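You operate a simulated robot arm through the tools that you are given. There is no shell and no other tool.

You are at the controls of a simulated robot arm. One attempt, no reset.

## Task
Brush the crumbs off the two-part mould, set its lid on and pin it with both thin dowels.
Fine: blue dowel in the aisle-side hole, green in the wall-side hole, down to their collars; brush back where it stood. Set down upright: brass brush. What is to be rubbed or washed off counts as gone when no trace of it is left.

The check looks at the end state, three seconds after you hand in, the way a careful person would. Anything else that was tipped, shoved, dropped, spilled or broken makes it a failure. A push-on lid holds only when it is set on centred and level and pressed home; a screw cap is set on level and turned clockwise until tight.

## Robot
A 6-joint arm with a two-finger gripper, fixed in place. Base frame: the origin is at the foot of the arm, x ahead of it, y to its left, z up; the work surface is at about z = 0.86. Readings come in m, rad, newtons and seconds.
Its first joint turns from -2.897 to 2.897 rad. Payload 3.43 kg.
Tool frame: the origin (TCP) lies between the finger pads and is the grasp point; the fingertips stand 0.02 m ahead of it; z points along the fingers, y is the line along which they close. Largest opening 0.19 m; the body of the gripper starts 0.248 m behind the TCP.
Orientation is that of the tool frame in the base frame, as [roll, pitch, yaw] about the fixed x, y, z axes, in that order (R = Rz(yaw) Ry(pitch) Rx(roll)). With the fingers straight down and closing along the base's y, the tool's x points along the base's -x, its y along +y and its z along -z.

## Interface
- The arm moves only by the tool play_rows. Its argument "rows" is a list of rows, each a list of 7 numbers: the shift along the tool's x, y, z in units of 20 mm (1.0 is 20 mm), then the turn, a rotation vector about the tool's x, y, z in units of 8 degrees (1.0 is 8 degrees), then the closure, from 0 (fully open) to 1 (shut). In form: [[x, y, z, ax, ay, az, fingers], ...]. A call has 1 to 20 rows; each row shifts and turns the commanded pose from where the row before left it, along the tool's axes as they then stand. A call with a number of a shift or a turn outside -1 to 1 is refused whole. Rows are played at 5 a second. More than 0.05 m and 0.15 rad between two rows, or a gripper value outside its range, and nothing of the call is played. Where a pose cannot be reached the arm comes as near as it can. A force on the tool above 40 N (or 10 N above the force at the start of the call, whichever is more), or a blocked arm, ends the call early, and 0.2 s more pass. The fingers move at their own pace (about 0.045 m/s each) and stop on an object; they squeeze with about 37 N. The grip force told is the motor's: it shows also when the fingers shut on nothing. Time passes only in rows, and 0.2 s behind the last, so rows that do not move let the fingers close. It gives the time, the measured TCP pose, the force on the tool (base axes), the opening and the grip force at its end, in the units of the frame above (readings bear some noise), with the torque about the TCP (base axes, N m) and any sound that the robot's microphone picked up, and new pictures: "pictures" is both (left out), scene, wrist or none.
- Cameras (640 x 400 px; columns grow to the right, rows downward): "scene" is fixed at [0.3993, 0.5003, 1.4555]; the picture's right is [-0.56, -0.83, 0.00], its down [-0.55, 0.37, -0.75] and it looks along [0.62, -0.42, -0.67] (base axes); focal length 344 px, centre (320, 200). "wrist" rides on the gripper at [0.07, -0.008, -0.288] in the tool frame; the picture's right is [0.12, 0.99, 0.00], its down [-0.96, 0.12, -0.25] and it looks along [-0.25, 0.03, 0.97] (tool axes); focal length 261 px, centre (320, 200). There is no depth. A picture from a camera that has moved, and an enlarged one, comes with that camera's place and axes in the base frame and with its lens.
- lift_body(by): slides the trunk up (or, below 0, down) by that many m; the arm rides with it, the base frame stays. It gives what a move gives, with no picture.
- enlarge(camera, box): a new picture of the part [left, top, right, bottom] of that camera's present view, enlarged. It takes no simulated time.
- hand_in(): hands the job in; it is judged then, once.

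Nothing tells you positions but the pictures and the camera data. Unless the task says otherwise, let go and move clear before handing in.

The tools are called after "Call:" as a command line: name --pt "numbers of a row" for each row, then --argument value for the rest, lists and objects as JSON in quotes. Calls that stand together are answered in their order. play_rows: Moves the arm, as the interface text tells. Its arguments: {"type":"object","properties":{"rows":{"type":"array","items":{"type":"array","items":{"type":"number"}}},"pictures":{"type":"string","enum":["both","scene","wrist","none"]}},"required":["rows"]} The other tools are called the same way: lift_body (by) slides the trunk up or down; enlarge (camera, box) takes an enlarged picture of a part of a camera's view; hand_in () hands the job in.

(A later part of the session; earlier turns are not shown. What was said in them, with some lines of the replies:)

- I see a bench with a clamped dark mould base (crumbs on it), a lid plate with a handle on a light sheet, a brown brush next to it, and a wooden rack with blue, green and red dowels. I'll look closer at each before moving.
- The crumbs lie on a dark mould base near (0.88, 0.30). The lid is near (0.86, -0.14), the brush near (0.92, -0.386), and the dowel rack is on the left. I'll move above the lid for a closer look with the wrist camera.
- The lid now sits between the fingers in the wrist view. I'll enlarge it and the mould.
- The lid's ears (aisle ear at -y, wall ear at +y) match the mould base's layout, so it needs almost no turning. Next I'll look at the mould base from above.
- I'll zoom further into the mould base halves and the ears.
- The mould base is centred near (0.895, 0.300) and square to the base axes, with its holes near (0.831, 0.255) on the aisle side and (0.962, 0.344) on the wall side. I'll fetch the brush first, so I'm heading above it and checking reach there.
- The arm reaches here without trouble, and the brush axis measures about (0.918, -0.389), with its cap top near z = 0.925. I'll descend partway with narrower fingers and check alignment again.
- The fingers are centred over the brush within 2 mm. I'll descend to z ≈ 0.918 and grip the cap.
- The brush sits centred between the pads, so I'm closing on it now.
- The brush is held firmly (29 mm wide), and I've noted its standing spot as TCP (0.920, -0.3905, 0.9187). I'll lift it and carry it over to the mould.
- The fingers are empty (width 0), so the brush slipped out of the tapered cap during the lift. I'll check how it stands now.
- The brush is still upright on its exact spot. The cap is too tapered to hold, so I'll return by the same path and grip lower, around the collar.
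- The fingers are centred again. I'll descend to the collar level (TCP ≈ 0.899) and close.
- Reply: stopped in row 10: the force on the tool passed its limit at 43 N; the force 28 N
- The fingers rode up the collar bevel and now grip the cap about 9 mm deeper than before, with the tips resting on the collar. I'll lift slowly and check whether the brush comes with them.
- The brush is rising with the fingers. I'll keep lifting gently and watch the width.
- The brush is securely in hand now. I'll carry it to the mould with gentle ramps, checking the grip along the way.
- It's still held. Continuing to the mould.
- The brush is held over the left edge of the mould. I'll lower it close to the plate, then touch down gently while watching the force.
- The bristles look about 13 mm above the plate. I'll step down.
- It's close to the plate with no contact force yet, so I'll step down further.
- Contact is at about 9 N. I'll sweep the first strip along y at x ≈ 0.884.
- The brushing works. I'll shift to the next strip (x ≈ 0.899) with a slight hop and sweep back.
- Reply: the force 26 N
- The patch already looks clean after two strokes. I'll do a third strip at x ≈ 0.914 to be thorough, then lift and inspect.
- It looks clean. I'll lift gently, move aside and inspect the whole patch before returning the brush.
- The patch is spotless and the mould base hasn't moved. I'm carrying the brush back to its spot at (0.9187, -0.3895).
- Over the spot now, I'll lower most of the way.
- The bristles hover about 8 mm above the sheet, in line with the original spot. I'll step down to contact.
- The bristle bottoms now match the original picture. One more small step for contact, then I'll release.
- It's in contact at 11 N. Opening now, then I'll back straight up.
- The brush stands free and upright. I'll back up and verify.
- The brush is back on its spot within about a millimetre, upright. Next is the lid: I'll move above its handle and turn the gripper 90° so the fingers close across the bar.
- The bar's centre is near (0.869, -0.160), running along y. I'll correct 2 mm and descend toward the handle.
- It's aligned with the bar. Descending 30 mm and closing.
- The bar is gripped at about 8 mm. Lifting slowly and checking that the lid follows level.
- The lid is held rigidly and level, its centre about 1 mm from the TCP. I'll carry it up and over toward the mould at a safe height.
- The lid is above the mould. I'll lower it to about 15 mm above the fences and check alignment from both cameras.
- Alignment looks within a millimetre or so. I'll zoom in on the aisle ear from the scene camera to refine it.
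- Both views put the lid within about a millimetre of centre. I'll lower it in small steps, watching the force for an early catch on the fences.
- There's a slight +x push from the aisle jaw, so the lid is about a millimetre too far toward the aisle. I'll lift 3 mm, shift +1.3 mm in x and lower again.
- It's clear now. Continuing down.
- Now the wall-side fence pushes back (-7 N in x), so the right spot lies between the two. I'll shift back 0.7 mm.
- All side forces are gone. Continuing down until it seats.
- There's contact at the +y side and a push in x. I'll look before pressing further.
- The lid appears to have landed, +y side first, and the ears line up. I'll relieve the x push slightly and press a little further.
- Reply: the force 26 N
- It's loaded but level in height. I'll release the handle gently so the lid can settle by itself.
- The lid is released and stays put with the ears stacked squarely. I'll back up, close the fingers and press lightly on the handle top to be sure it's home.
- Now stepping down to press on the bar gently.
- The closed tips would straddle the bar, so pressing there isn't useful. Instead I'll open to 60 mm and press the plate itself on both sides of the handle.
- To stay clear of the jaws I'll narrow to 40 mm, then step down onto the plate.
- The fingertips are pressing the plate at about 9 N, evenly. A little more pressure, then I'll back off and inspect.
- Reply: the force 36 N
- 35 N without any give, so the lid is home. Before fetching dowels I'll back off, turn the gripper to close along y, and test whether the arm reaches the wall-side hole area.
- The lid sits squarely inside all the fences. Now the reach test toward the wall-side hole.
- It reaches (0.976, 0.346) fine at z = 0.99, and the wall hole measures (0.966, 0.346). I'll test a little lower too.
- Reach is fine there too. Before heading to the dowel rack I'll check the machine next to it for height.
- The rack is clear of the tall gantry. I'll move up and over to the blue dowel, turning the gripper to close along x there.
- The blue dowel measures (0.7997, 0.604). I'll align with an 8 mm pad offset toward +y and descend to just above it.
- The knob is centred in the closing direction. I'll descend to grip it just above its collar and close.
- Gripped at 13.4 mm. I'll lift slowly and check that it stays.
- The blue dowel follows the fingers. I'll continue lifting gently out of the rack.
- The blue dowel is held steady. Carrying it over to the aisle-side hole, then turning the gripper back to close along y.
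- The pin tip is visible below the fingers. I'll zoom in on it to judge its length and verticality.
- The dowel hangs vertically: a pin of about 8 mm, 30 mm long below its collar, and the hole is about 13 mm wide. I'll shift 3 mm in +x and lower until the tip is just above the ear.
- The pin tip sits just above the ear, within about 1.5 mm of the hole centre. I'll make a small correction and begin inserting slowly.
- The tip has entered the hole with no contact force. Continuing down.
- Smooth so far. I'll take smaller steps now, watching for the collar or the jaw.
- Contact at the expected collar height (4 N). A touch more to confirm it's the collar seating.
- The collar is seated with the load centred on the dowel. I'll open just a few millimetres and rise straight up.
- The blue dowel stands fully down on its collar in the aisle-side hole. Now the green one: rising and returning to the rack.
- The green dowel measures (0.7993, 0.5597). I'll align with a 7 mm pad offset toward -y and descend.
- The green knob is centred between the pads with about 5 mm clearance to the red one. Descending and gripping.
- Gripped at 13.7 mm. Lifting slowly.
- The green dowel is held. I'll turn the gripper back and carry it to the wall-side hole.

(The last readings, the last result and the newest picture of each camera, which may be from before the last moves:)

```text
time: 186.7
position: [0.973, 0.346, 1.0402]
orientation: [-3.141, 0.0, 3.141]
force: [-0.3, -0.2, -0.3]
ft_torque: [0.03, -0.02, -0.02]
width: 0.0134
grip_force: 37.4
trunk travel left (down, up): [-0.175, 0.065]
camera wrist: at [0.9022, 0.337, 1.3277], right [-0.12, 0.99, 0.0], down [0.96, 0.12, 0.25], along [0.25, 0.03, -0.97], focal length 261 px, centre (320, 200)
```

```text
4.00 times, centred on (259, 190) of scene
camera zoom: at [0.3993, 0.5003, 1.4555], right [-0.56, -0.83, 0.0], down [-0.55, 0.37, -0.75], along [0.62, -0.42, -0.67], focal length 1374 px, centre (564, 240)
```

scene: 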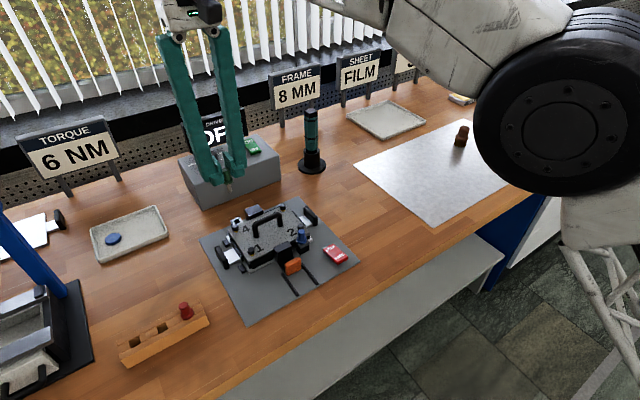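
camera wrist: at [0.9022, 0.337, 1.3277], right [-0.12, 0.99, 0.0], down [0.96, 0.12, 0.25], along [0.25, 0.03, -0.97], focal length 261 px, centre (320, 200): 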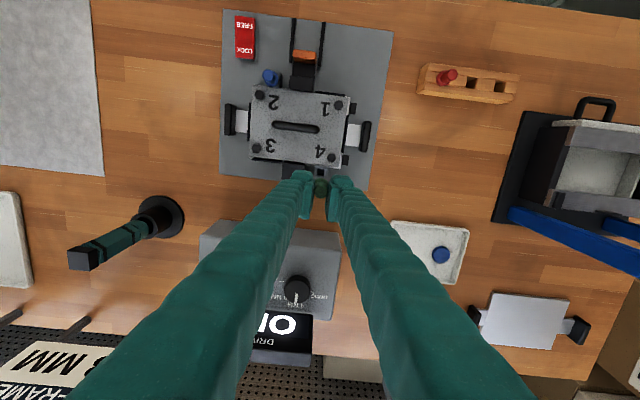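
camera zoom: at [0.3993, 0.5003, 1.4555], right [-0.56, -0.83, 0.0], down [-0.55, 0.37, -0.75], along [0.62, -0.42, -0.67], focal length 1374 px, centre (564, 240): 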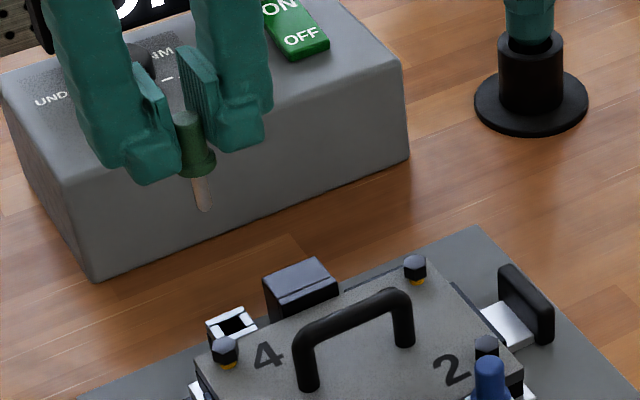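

The knob and hole coincide within a millimetre in the wrist view. I'll lower until the tip is just above the ear and check.

Call:
play_rows --pt "0 0.03 0.3 0 0 0 1" --pt "0 0 0.5 0 0 0 1" --pt "0 0 0.6 0 0 0 1" --pt "0 0 0.6 0 0 0 1" --pt "0 0 0.6 0 0 0 1" --pt "0 0 0.5 0 0 0 1" --pt "0 0 0.4 0 0 0 1" --pt "0 0 0.2 0 0 0 1" --pt "0 0 0 0 0 0 1"

Call:
enlarge --camera "scene" --box '[210, 175, 274, 230]'

Call:
enlarge --camera "wrist" --box '[270, 140, 366, 220]'

```text
time: 188.7
position: [0.9747, 0.3466, 0.9674]
orientation: [3.141, 0.001, -3.141]
force: [0.3, -0.2, -0.8]
ft_torque: [-0.02, -0.02, -0.01]
width: 0.0131
grip_force: 37.3
trunk travel left (down, up): [-0.175, 0.065]
camera wrist: at [0.9023, 0.3381, 1.2556], right [-0.12, 0.99, 0.0], down [0.96, 0.12, 0.25], along [0.25, 0.03, -0.97], focal length 261 px, centre (320, 200)
```

scene: 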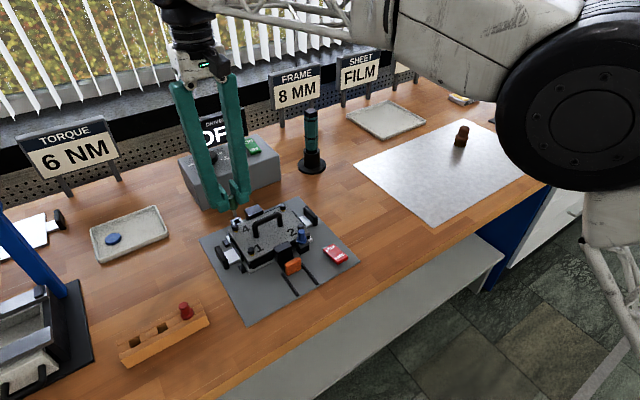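
wrist: 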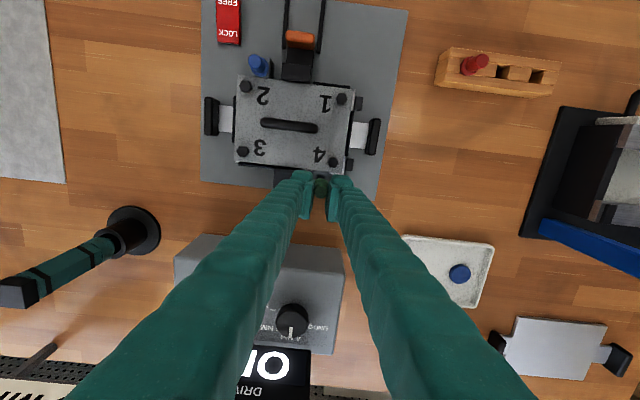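

```text
7.27 times, centred on (242, 202) of scene
camera zoom: at [0.3993, 0.5003, 1.4555], right [-0.56, -0.83, 0.0], down [-0.55, 0.37, -0.75], along [0.62, -0.42, -0.67], focal length 2499 px, centre (887, 182)
```

zoom: 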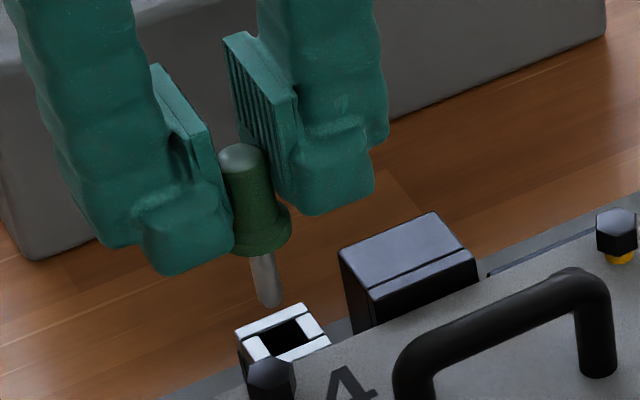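

```text
5.00 times, centred on (318, 180) of wrist
camera zoom: at [0.9023, 0.3381, 1.2556], right [-0.12, 0.99, 0.0], down [0.96, 0.12, 0.25], along [0.25, 0.03, -0.97], focal length 1303 px, centre (330, 300)
```

zoom: 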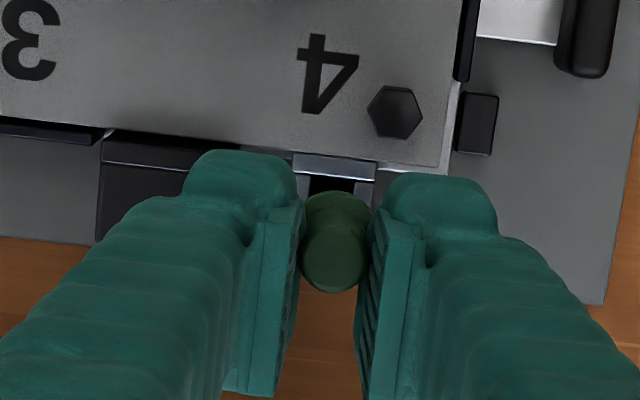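

The pin tip is about 1–1.5 mm off. I'll apply a small correction and start inserting.

Call:
play_rows --pt "0.035 -0.05 0 0 0 0 1" --pt "0 0 0.15 0 0 0 1" --pt "0 0 0.2 0 0 0 1" --pt "0 0 0.2 0 0 0 1" --pt "0 0 0.2 0 0 0 1" --pt "0 0 0 0 0 0 1" --pictures "none"

Call:
enlarge --camera "scene" --box '[210, 185, 274, 235]'

Call:
enlarge --camera "wrist" --box '[270, 140, 366, 220]'

```text
time: 190.1
position: [0.9732, 0.346, 0.952]
orientation: [-3.141, 0.001, 3.141]
force: [-0.6, -0.4, 0.2]
ft_torque: [0.02, 0.01, 0.0]
width: 0.0133
grip_force: 37.0
trunk travel left (down, up): [-0.175, 0.065]
```

```text
8.00 times, centred on (242, 210) of scene
camera zoom: at [0.3993, 0.5003, 1.4555], right [-0.56, -0.83, 0.0], down [-0.55, 0.37, -0.75], along [0.62, -0.42, -0.67], focal length 2748 px, centre (944, 120)
```

zoom: 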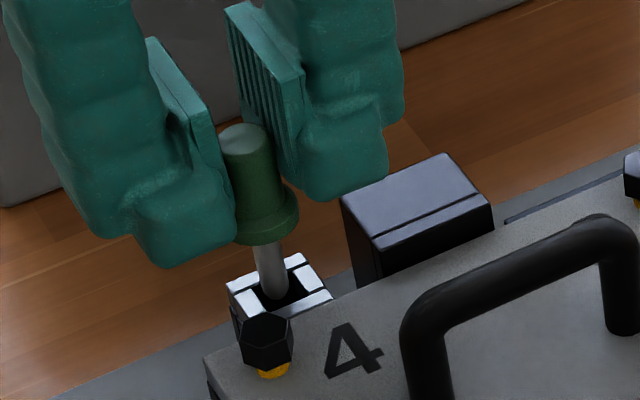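

```text
5.00 times, centred on (318, 180) of wrist
camera zoom: at [0.9017, 0.3382, 1.2396], right [-0.12, 0.99, 0.0], down [0.96, 0.12, 0.25], along [0.25, 0.03, -0.97], focal length 1303 px, centre (330, 300)
```

zoom: 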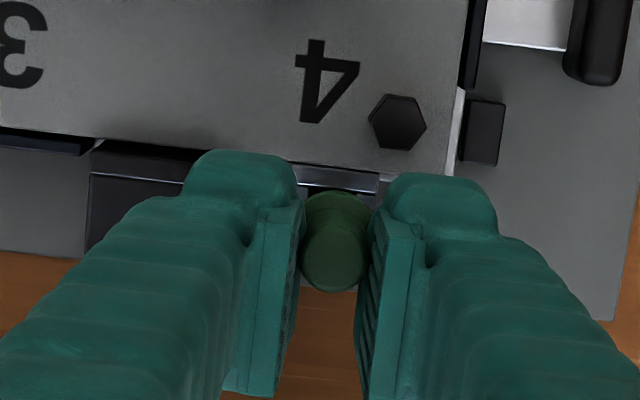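

The tip is entering the hole cleanly. Continuing down.

Call:
play_rows --pt "0 0 0.15 0 0 0 1" --pt "0 0 0.15 0 0 0 1" --pt "0 0 0.15 0 0 0 1" --pt "0 0 0.15 0 0 0 1" --pt "0 0 0 0 0 0 1" --pictures "none"

Call:
enlarge --camera "scene" --box '[210, 185, 274, 235]'

```text
time: 191.3
position: [0.9735, 0.3447, 0.9405]
orientation: [-3.139, 0.0, 3.14]
force: [0.1, -0.7, -0.4]
ft_torque: [-0.01, -0.03, 0.01]
width: 0.0134
grip_force: 37.4
trunk travel left (down, up): [-0.175, 0.065]
```

```text
8.00 times, centred on (242, 210) of scene
camera zoom: at [0.3993, 0.5003, 1.4555], right [-0.56, -0.83, 0.0], down [-0.55, 0.37, -0.75], along [0.62, -0.42, -0.67], focal length 2748 px, centre (944, 120)
```

zoom: 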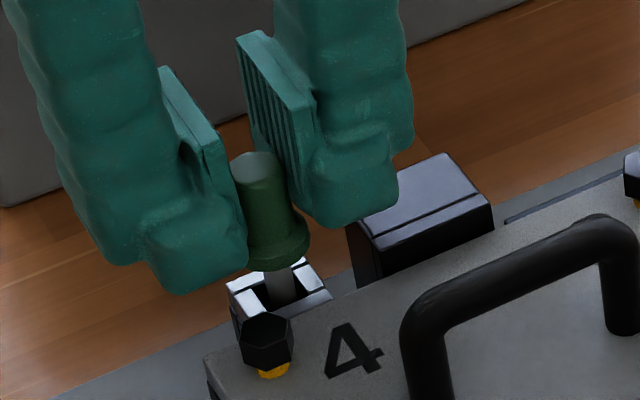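

Call:
play_rows --pt "0 0 0.1 0 0 0 1" --pt "0 0 0.1 0 0 0 1" --pt "0 0 0.1 0 0 0 1" --pt "0 0 0.1 0 0 0 1" --pt "0 0 0.1 0 0 0 1" --pt "0 0 0 0 0 0 1" --pictures "none"

Call:
enlarge --camera "scene" --box '[210, 185, 274, 235]'

```text
time: 192.7
position: [0.9723, 0.3455, 0.9294]
orientation: [-3.141, 0.0, -3.141]
force: [0.0, 0.6, -0.7]
ft_torque: [-0.01, 0.0, 0.01]
width: 0.0131
grip_force: 37.4
trunk travel left (down, up): [-0.175, 0.065]
```

```text
8.00 times, centred on (242, 210) of scene
camera zoom: at [0.3993, 0.5003, 1.4555], right [-0.56, -0.83, 0.0], down [-0.55, 0.37, -0.75], along [0.62, -0.42, -0.67], focal length 2748 px, centre (944, 120)
```

zoom: 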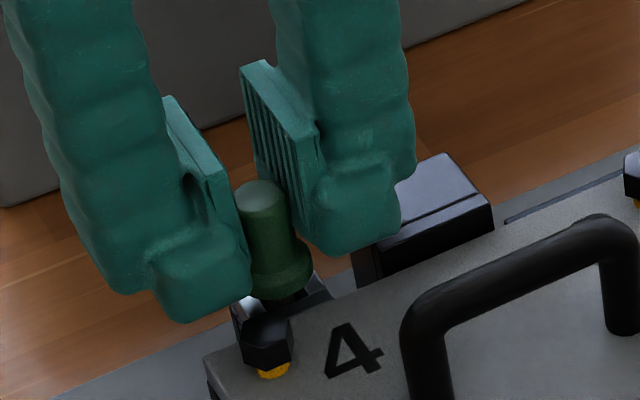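

Call:
play_rows --pt "0 0 0.08 0 0 0 1" --pt "0 0 0.08 0 0 0 1" --pt "0 0 0.06 0 0 0 1" --pt "0 0 0 0 0 0 1" --pictures "none"

Call:
enlarge --camera "scene" --box '[210, 185, 274, 235]'

```text
time: 193.7
position: [0.9724, 0.3447, 0.9259]
orientation: [-3.141, 0.0, -3.141]
force: [-0.5, -0.2, -0.9]
ft_torque: [-0.01, 0.0, -0.01]
width: 0.0131
grip_force: 36.9
trunk travel left (down, up): [-0.175, 0.065]
```

```text
8.00 times, centred on (242, 210) of scene
camera zoom: at [0.3993, 0.5003, 1.4555], right [-0.56, -0.83, 0.0], down [-0.55, 0.37, -0.75], along [0.62, -0.42, -0.67], focal length 2748 px, centre (944, 120)
```

zoom: 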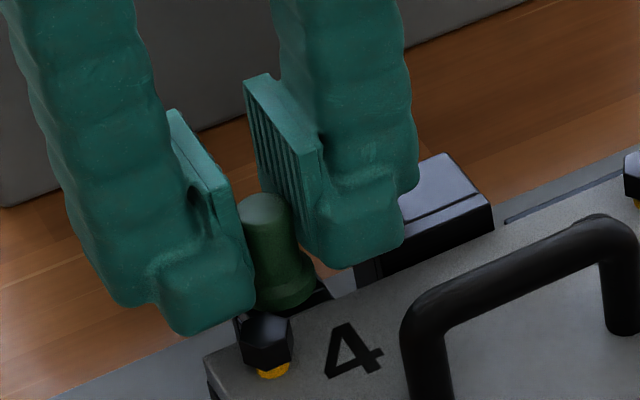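

Call:
play_rows --pt "0 0 0.06 0 0 0 1" --pt "0 0 0.06 0 0 0 1" --pt "0 0 0 0 0 0 1" --pictures "none"

```text
time: 194.5
position: [0.9726, 0.346, 0.9238]
orientation: [3.141, 0.0, -3.141]
force: [0.4, -1.2, 0.1]
ft_torque: [-0.01, -0.03, -0.04]
width: 0.0132
grip_force: 37.0
trunk travel left (down, up): [-0.175, 0.065]
```

Call:
play_rows --pt "0 0 0.06 0 0 0 1" --pt "0 0 0.04 0 0 0 1" --pt "0 0 0 0 0 0 1" --pictures "none"

Call:
enlarge --camera "scene" --box '[210, 185, 274, 235]'

```text
time: 195.3
position: [0.9733, 0.3466, 0.9222]
orientation: [-3.141, 0.002, 3.141]
force: [-0.6, -0.1, 10.1]
ft_torque: [-0.02, 0.08, 0.01]
width: 0.0133
grip_force: 37.0
trunk travel left (down, up): [-0.175, 0.065]
```

```text
8.00 times, centred on (242, 210) of scene
camera zoom: at [0.3993, 0.5003, 1.4555], right [-0.56, -0.83, 0.0], down [-0.55, 0.37, -0.75], along [0.62, -0.42, -0.67], focal length 2748 px, centre (944, 120)
```

zoom: 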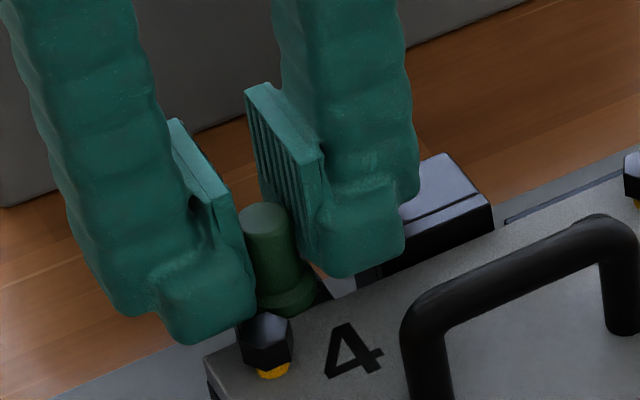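

The collar is seated: 10 N, acting at the dowel axis. I'll open a few millimetres and rise straight up.

Call:
play_rows --pt "0 0 -0.03 0 0 0 1" --pt "0 0 0 0 0 0 0.91" --pt "0 0 0 0 0 0 0.89" --pt "0 0 0 0 0 0 0.885" --pt "0 0 0 0 0 0 0.885" --pt "0 0 -0.2 0 0 0 0.885" --pt "0 0 -0.4 0 0 0 0.885" --pt "0 0 -0.6 0 0 0 0.885" --pt "0 0 -0.6 0 0 0 0.885" --pt "0 0 -0.8 0 0 0 0.885" --pt "0 0 -0.8 0 0 0 0.885" --pt "0 0 -0.8 0 0 0 0.885" --pt "0 0 -0.8 0 0 0 0.885" --pt "0 0 0 0 0 0 0.885"

Call:
enlarge --camera "scene" --box '[205, 190, 333, 270]'

Call:
enlarge --camera "wrist" --box '[220, 60, 380, 200]'

```text
time: 198.3
position: [0.9717, 0.3465, 1.0242]
orientation: [3.141, 0.001, -3.141]
force: [0.2, -0.7, -0.1]
ft_torque: [-0.01, 0.02, 0.02]
width: 0.0215
grip_force: 0.2
trunk travel left (down, up): [-0.175, 0.065]
camera wrist: at [0.9011, 0.3386, 1.311], right [-0.12, 0.99, 0.0], down [0.96, 0.12, 0.25], along [0.25, 0.03, -0.97], focal length 261 px, centre (320, 200)
```

scene: 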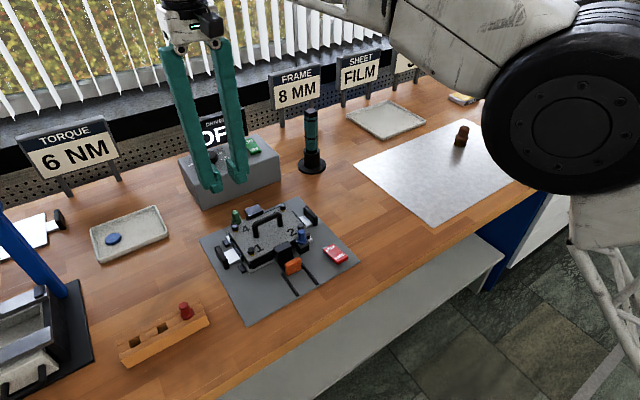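
wrist: 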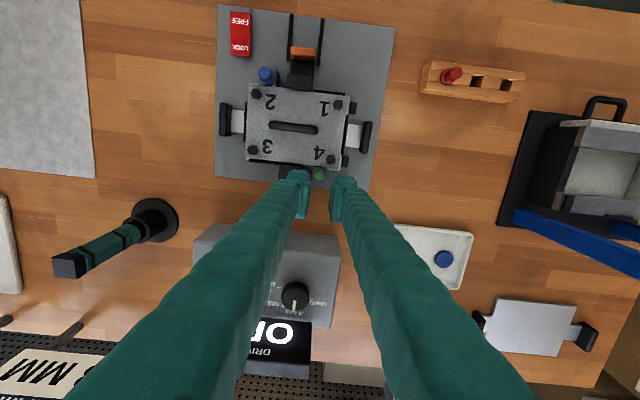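

```text
5.00 times, centred on (269, 230) of scene
camera zoom: at [0.3993, 0.5003, 1.4555], right [-0.56, -0.83, 0.0], down [-0.55, 0.37, -0.75], along [0.62, -0.42, -0.67], focal length 1718 px, centre (575, 50)
```

zoom: 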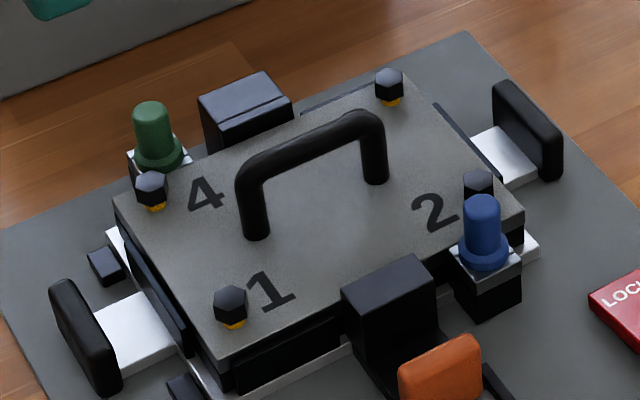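

```text
2.86 times, centred on (300, 130) of wrist
camera zoom: at [0.9011, 0.3386, 1.311], right [-0.12, 0.99, 0.0], down [0.96, 0.12, 0.25], along [0.25, 0.03, -0.97], focal length 745 px, centre (377, 400)
```

zoom: 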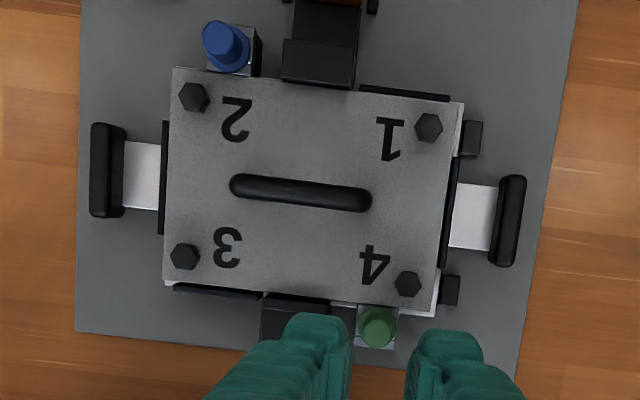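

Both dowels are in. I'll move the arm clear and make a final check of the dowels, the lid and the brush.

Call:
play_rows --pt "0 0 -0.8 0 0 0 0.6" --pt "0 0 -1 0 0 0 0.6" --pt "0 0 -1 0 0 0 0.5" --pt "0 0 -1 0 0 0 0.5" --pt "0 0 -1 0 0 0 0.5" --pt "0.8 -0.5 -0.5 0 0 0 0.5" --pt "1 -0.8 0 0 0 0 0.5" --pt "1 -0.8 0 0 0 0 0.5" --pt "1 -0.8 0 0 0 0 0.5" --pt "1 -0.8 0 0 0 0 0.5" --pt "1 -0.8 0 0 0 0 0.5" --pt "1 -0.8 0 0 0 0 0.5" --pt "1 -0.8 0 0 0 0 0.5" --pt "1 -0.8 0 0 0 0 0.5" --pt "1 -0.8 0 0 0 0 0.5" --pt "0.6 -0.6 0 0 0 0 0.5" --pt "0 0 0 0 0 0 0.5"

Call:
enlarge --camera "scene" --box '[215, 195, 263, 235]'

Call:
enlarge --camera "scene" --box '[280, 215, 328, 255]'

Call:
enlarge --camera "scene" --box '[430, 110, 500, 160]'

Call:
enlarge --camera "scene" --box '[100, 280, 230, 375]'

```text
time: 201.9
position: [0.7653, 0.1797, 1.1285]
orientation: [3.141, 0.0, 3.142]
force: [0.1, 0.8, 0.0]
ft_torque: [-0.02, -0.01, 0.03]
width: 0.095
grip_force: 0.0
trunk travel left (down, up): [-0.175, 0.065]
camera wrist: at [0.6943, 0.1722, 1.4162], right [-0.12, 0.99, 0.0], down [0.96, 0.12, 0.25], along [0.25, 0.03, -0.97], focal length 261 px, centre (320, 200)
```

scene: 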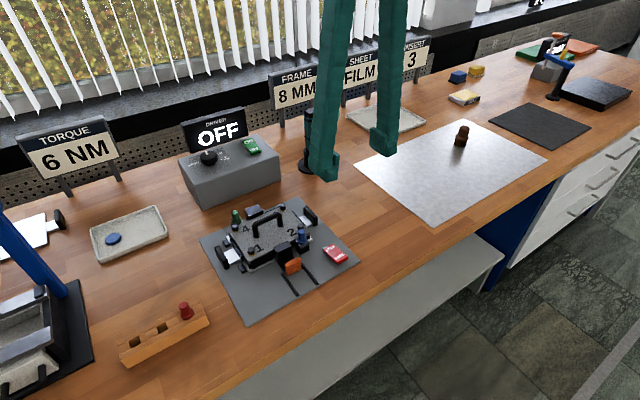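
wrist: 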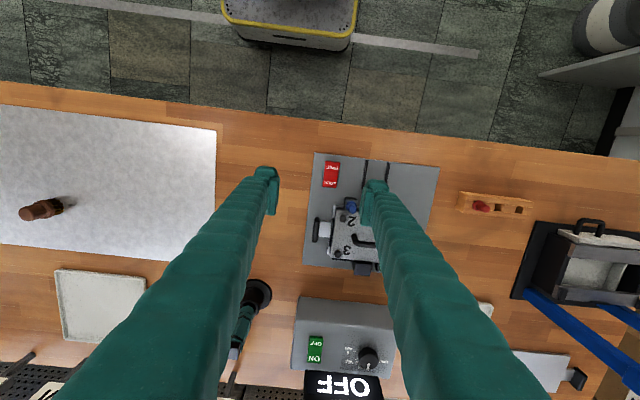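

```text
10.00 times, centred on (239, 215) of scene
camera zoom: at [0.3993, 0.5003, 1.4555], right [-0.56, -0.83, 0.0], down [-0.55, 0.37, -0.75], along [0.62, -0.42, -0.67], focal length 3436 px, centre (1130, 50)
```

zoom: 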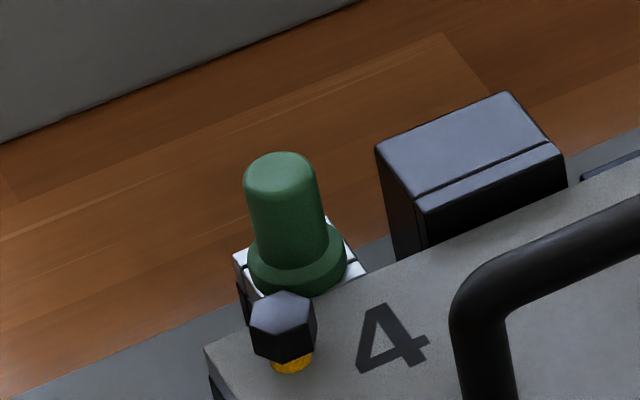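

```text
10.00 times, centred on (304, 235) of scene
camera zoom: at [0.3993, 0.5003, 1.4555], right [-0.56, -0.83, 0.0], down [-0.55, 0.37, -0.75], along [0.62, -0.42, -0.67], focal length 3436 px, centre (480, -150)
```

zoom: 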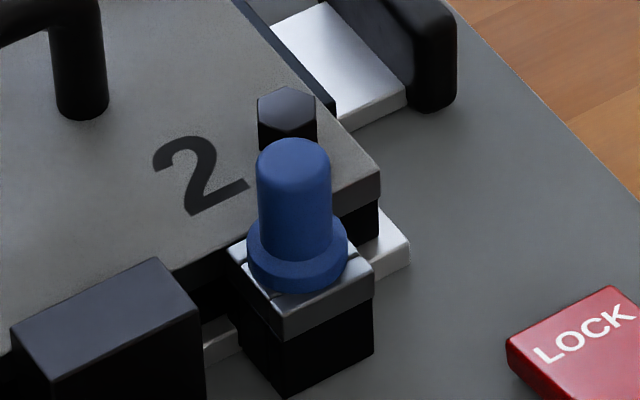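

```text
8.00 times, centred on (465, 135) of scene
camera zoom: at [0.3993, 0.5003, 1.4555], right [-0.56, -0.83, 0.0], down [-0.55, 0.37, -0.75], along [0.62, -0.42, -0.67], focal length 2748 px, centre (-840, 720)
```

zoom: 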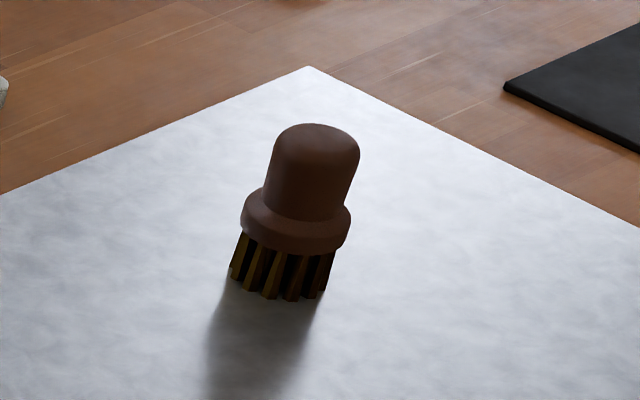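

```text
4.21 times, centred on (165, 328) of scene
camera zoom: at [0.3993, 0.5003, 1.4555], right [-0.56, -0.83, 0.0], down [-0.55, 0.37, -0.75], along [0.62, -0.42, -0.67], focal length 1447 px, centre (973, -337)
```

zoom: 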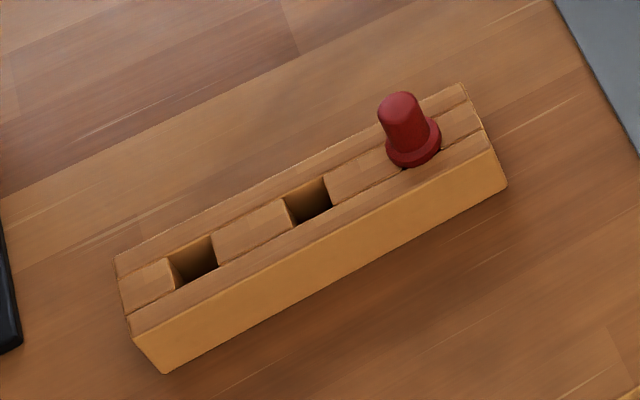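

The lid is seated, the blue dowel stands in the aisle-side hole and the green one in the wall-side hole, both down to their collars. The brush is upright on its spot, the crumbs were gone before the lid went on, and the arm is clear. Handing in.

Call:
hand_in

```text
The job is handed in.
```

The mould is brushed clean, its lid is on, and both dowels are in, and I've handed the job in. No verdict has come back yet.

- **Crumbs:** three brush strokes cleared the patch. I saw no trace left in either camera before the lid went on.
- **Lid:** it sits inside all the guide fences around the mould and held firm when I pressed on it with about 36 N.
- **Dowels:** blue is in the aisle-side hole and green is in the wall-side hole. Both are down to their collars.
- **Brush:** it is back within about a millimetre of where it stood, upright. It slipped out of the grip on my first lift but stayed standing on its spot.

I didn't move or tip anything else. The red dowel is still in the rack, and the arm is clear of the bench.
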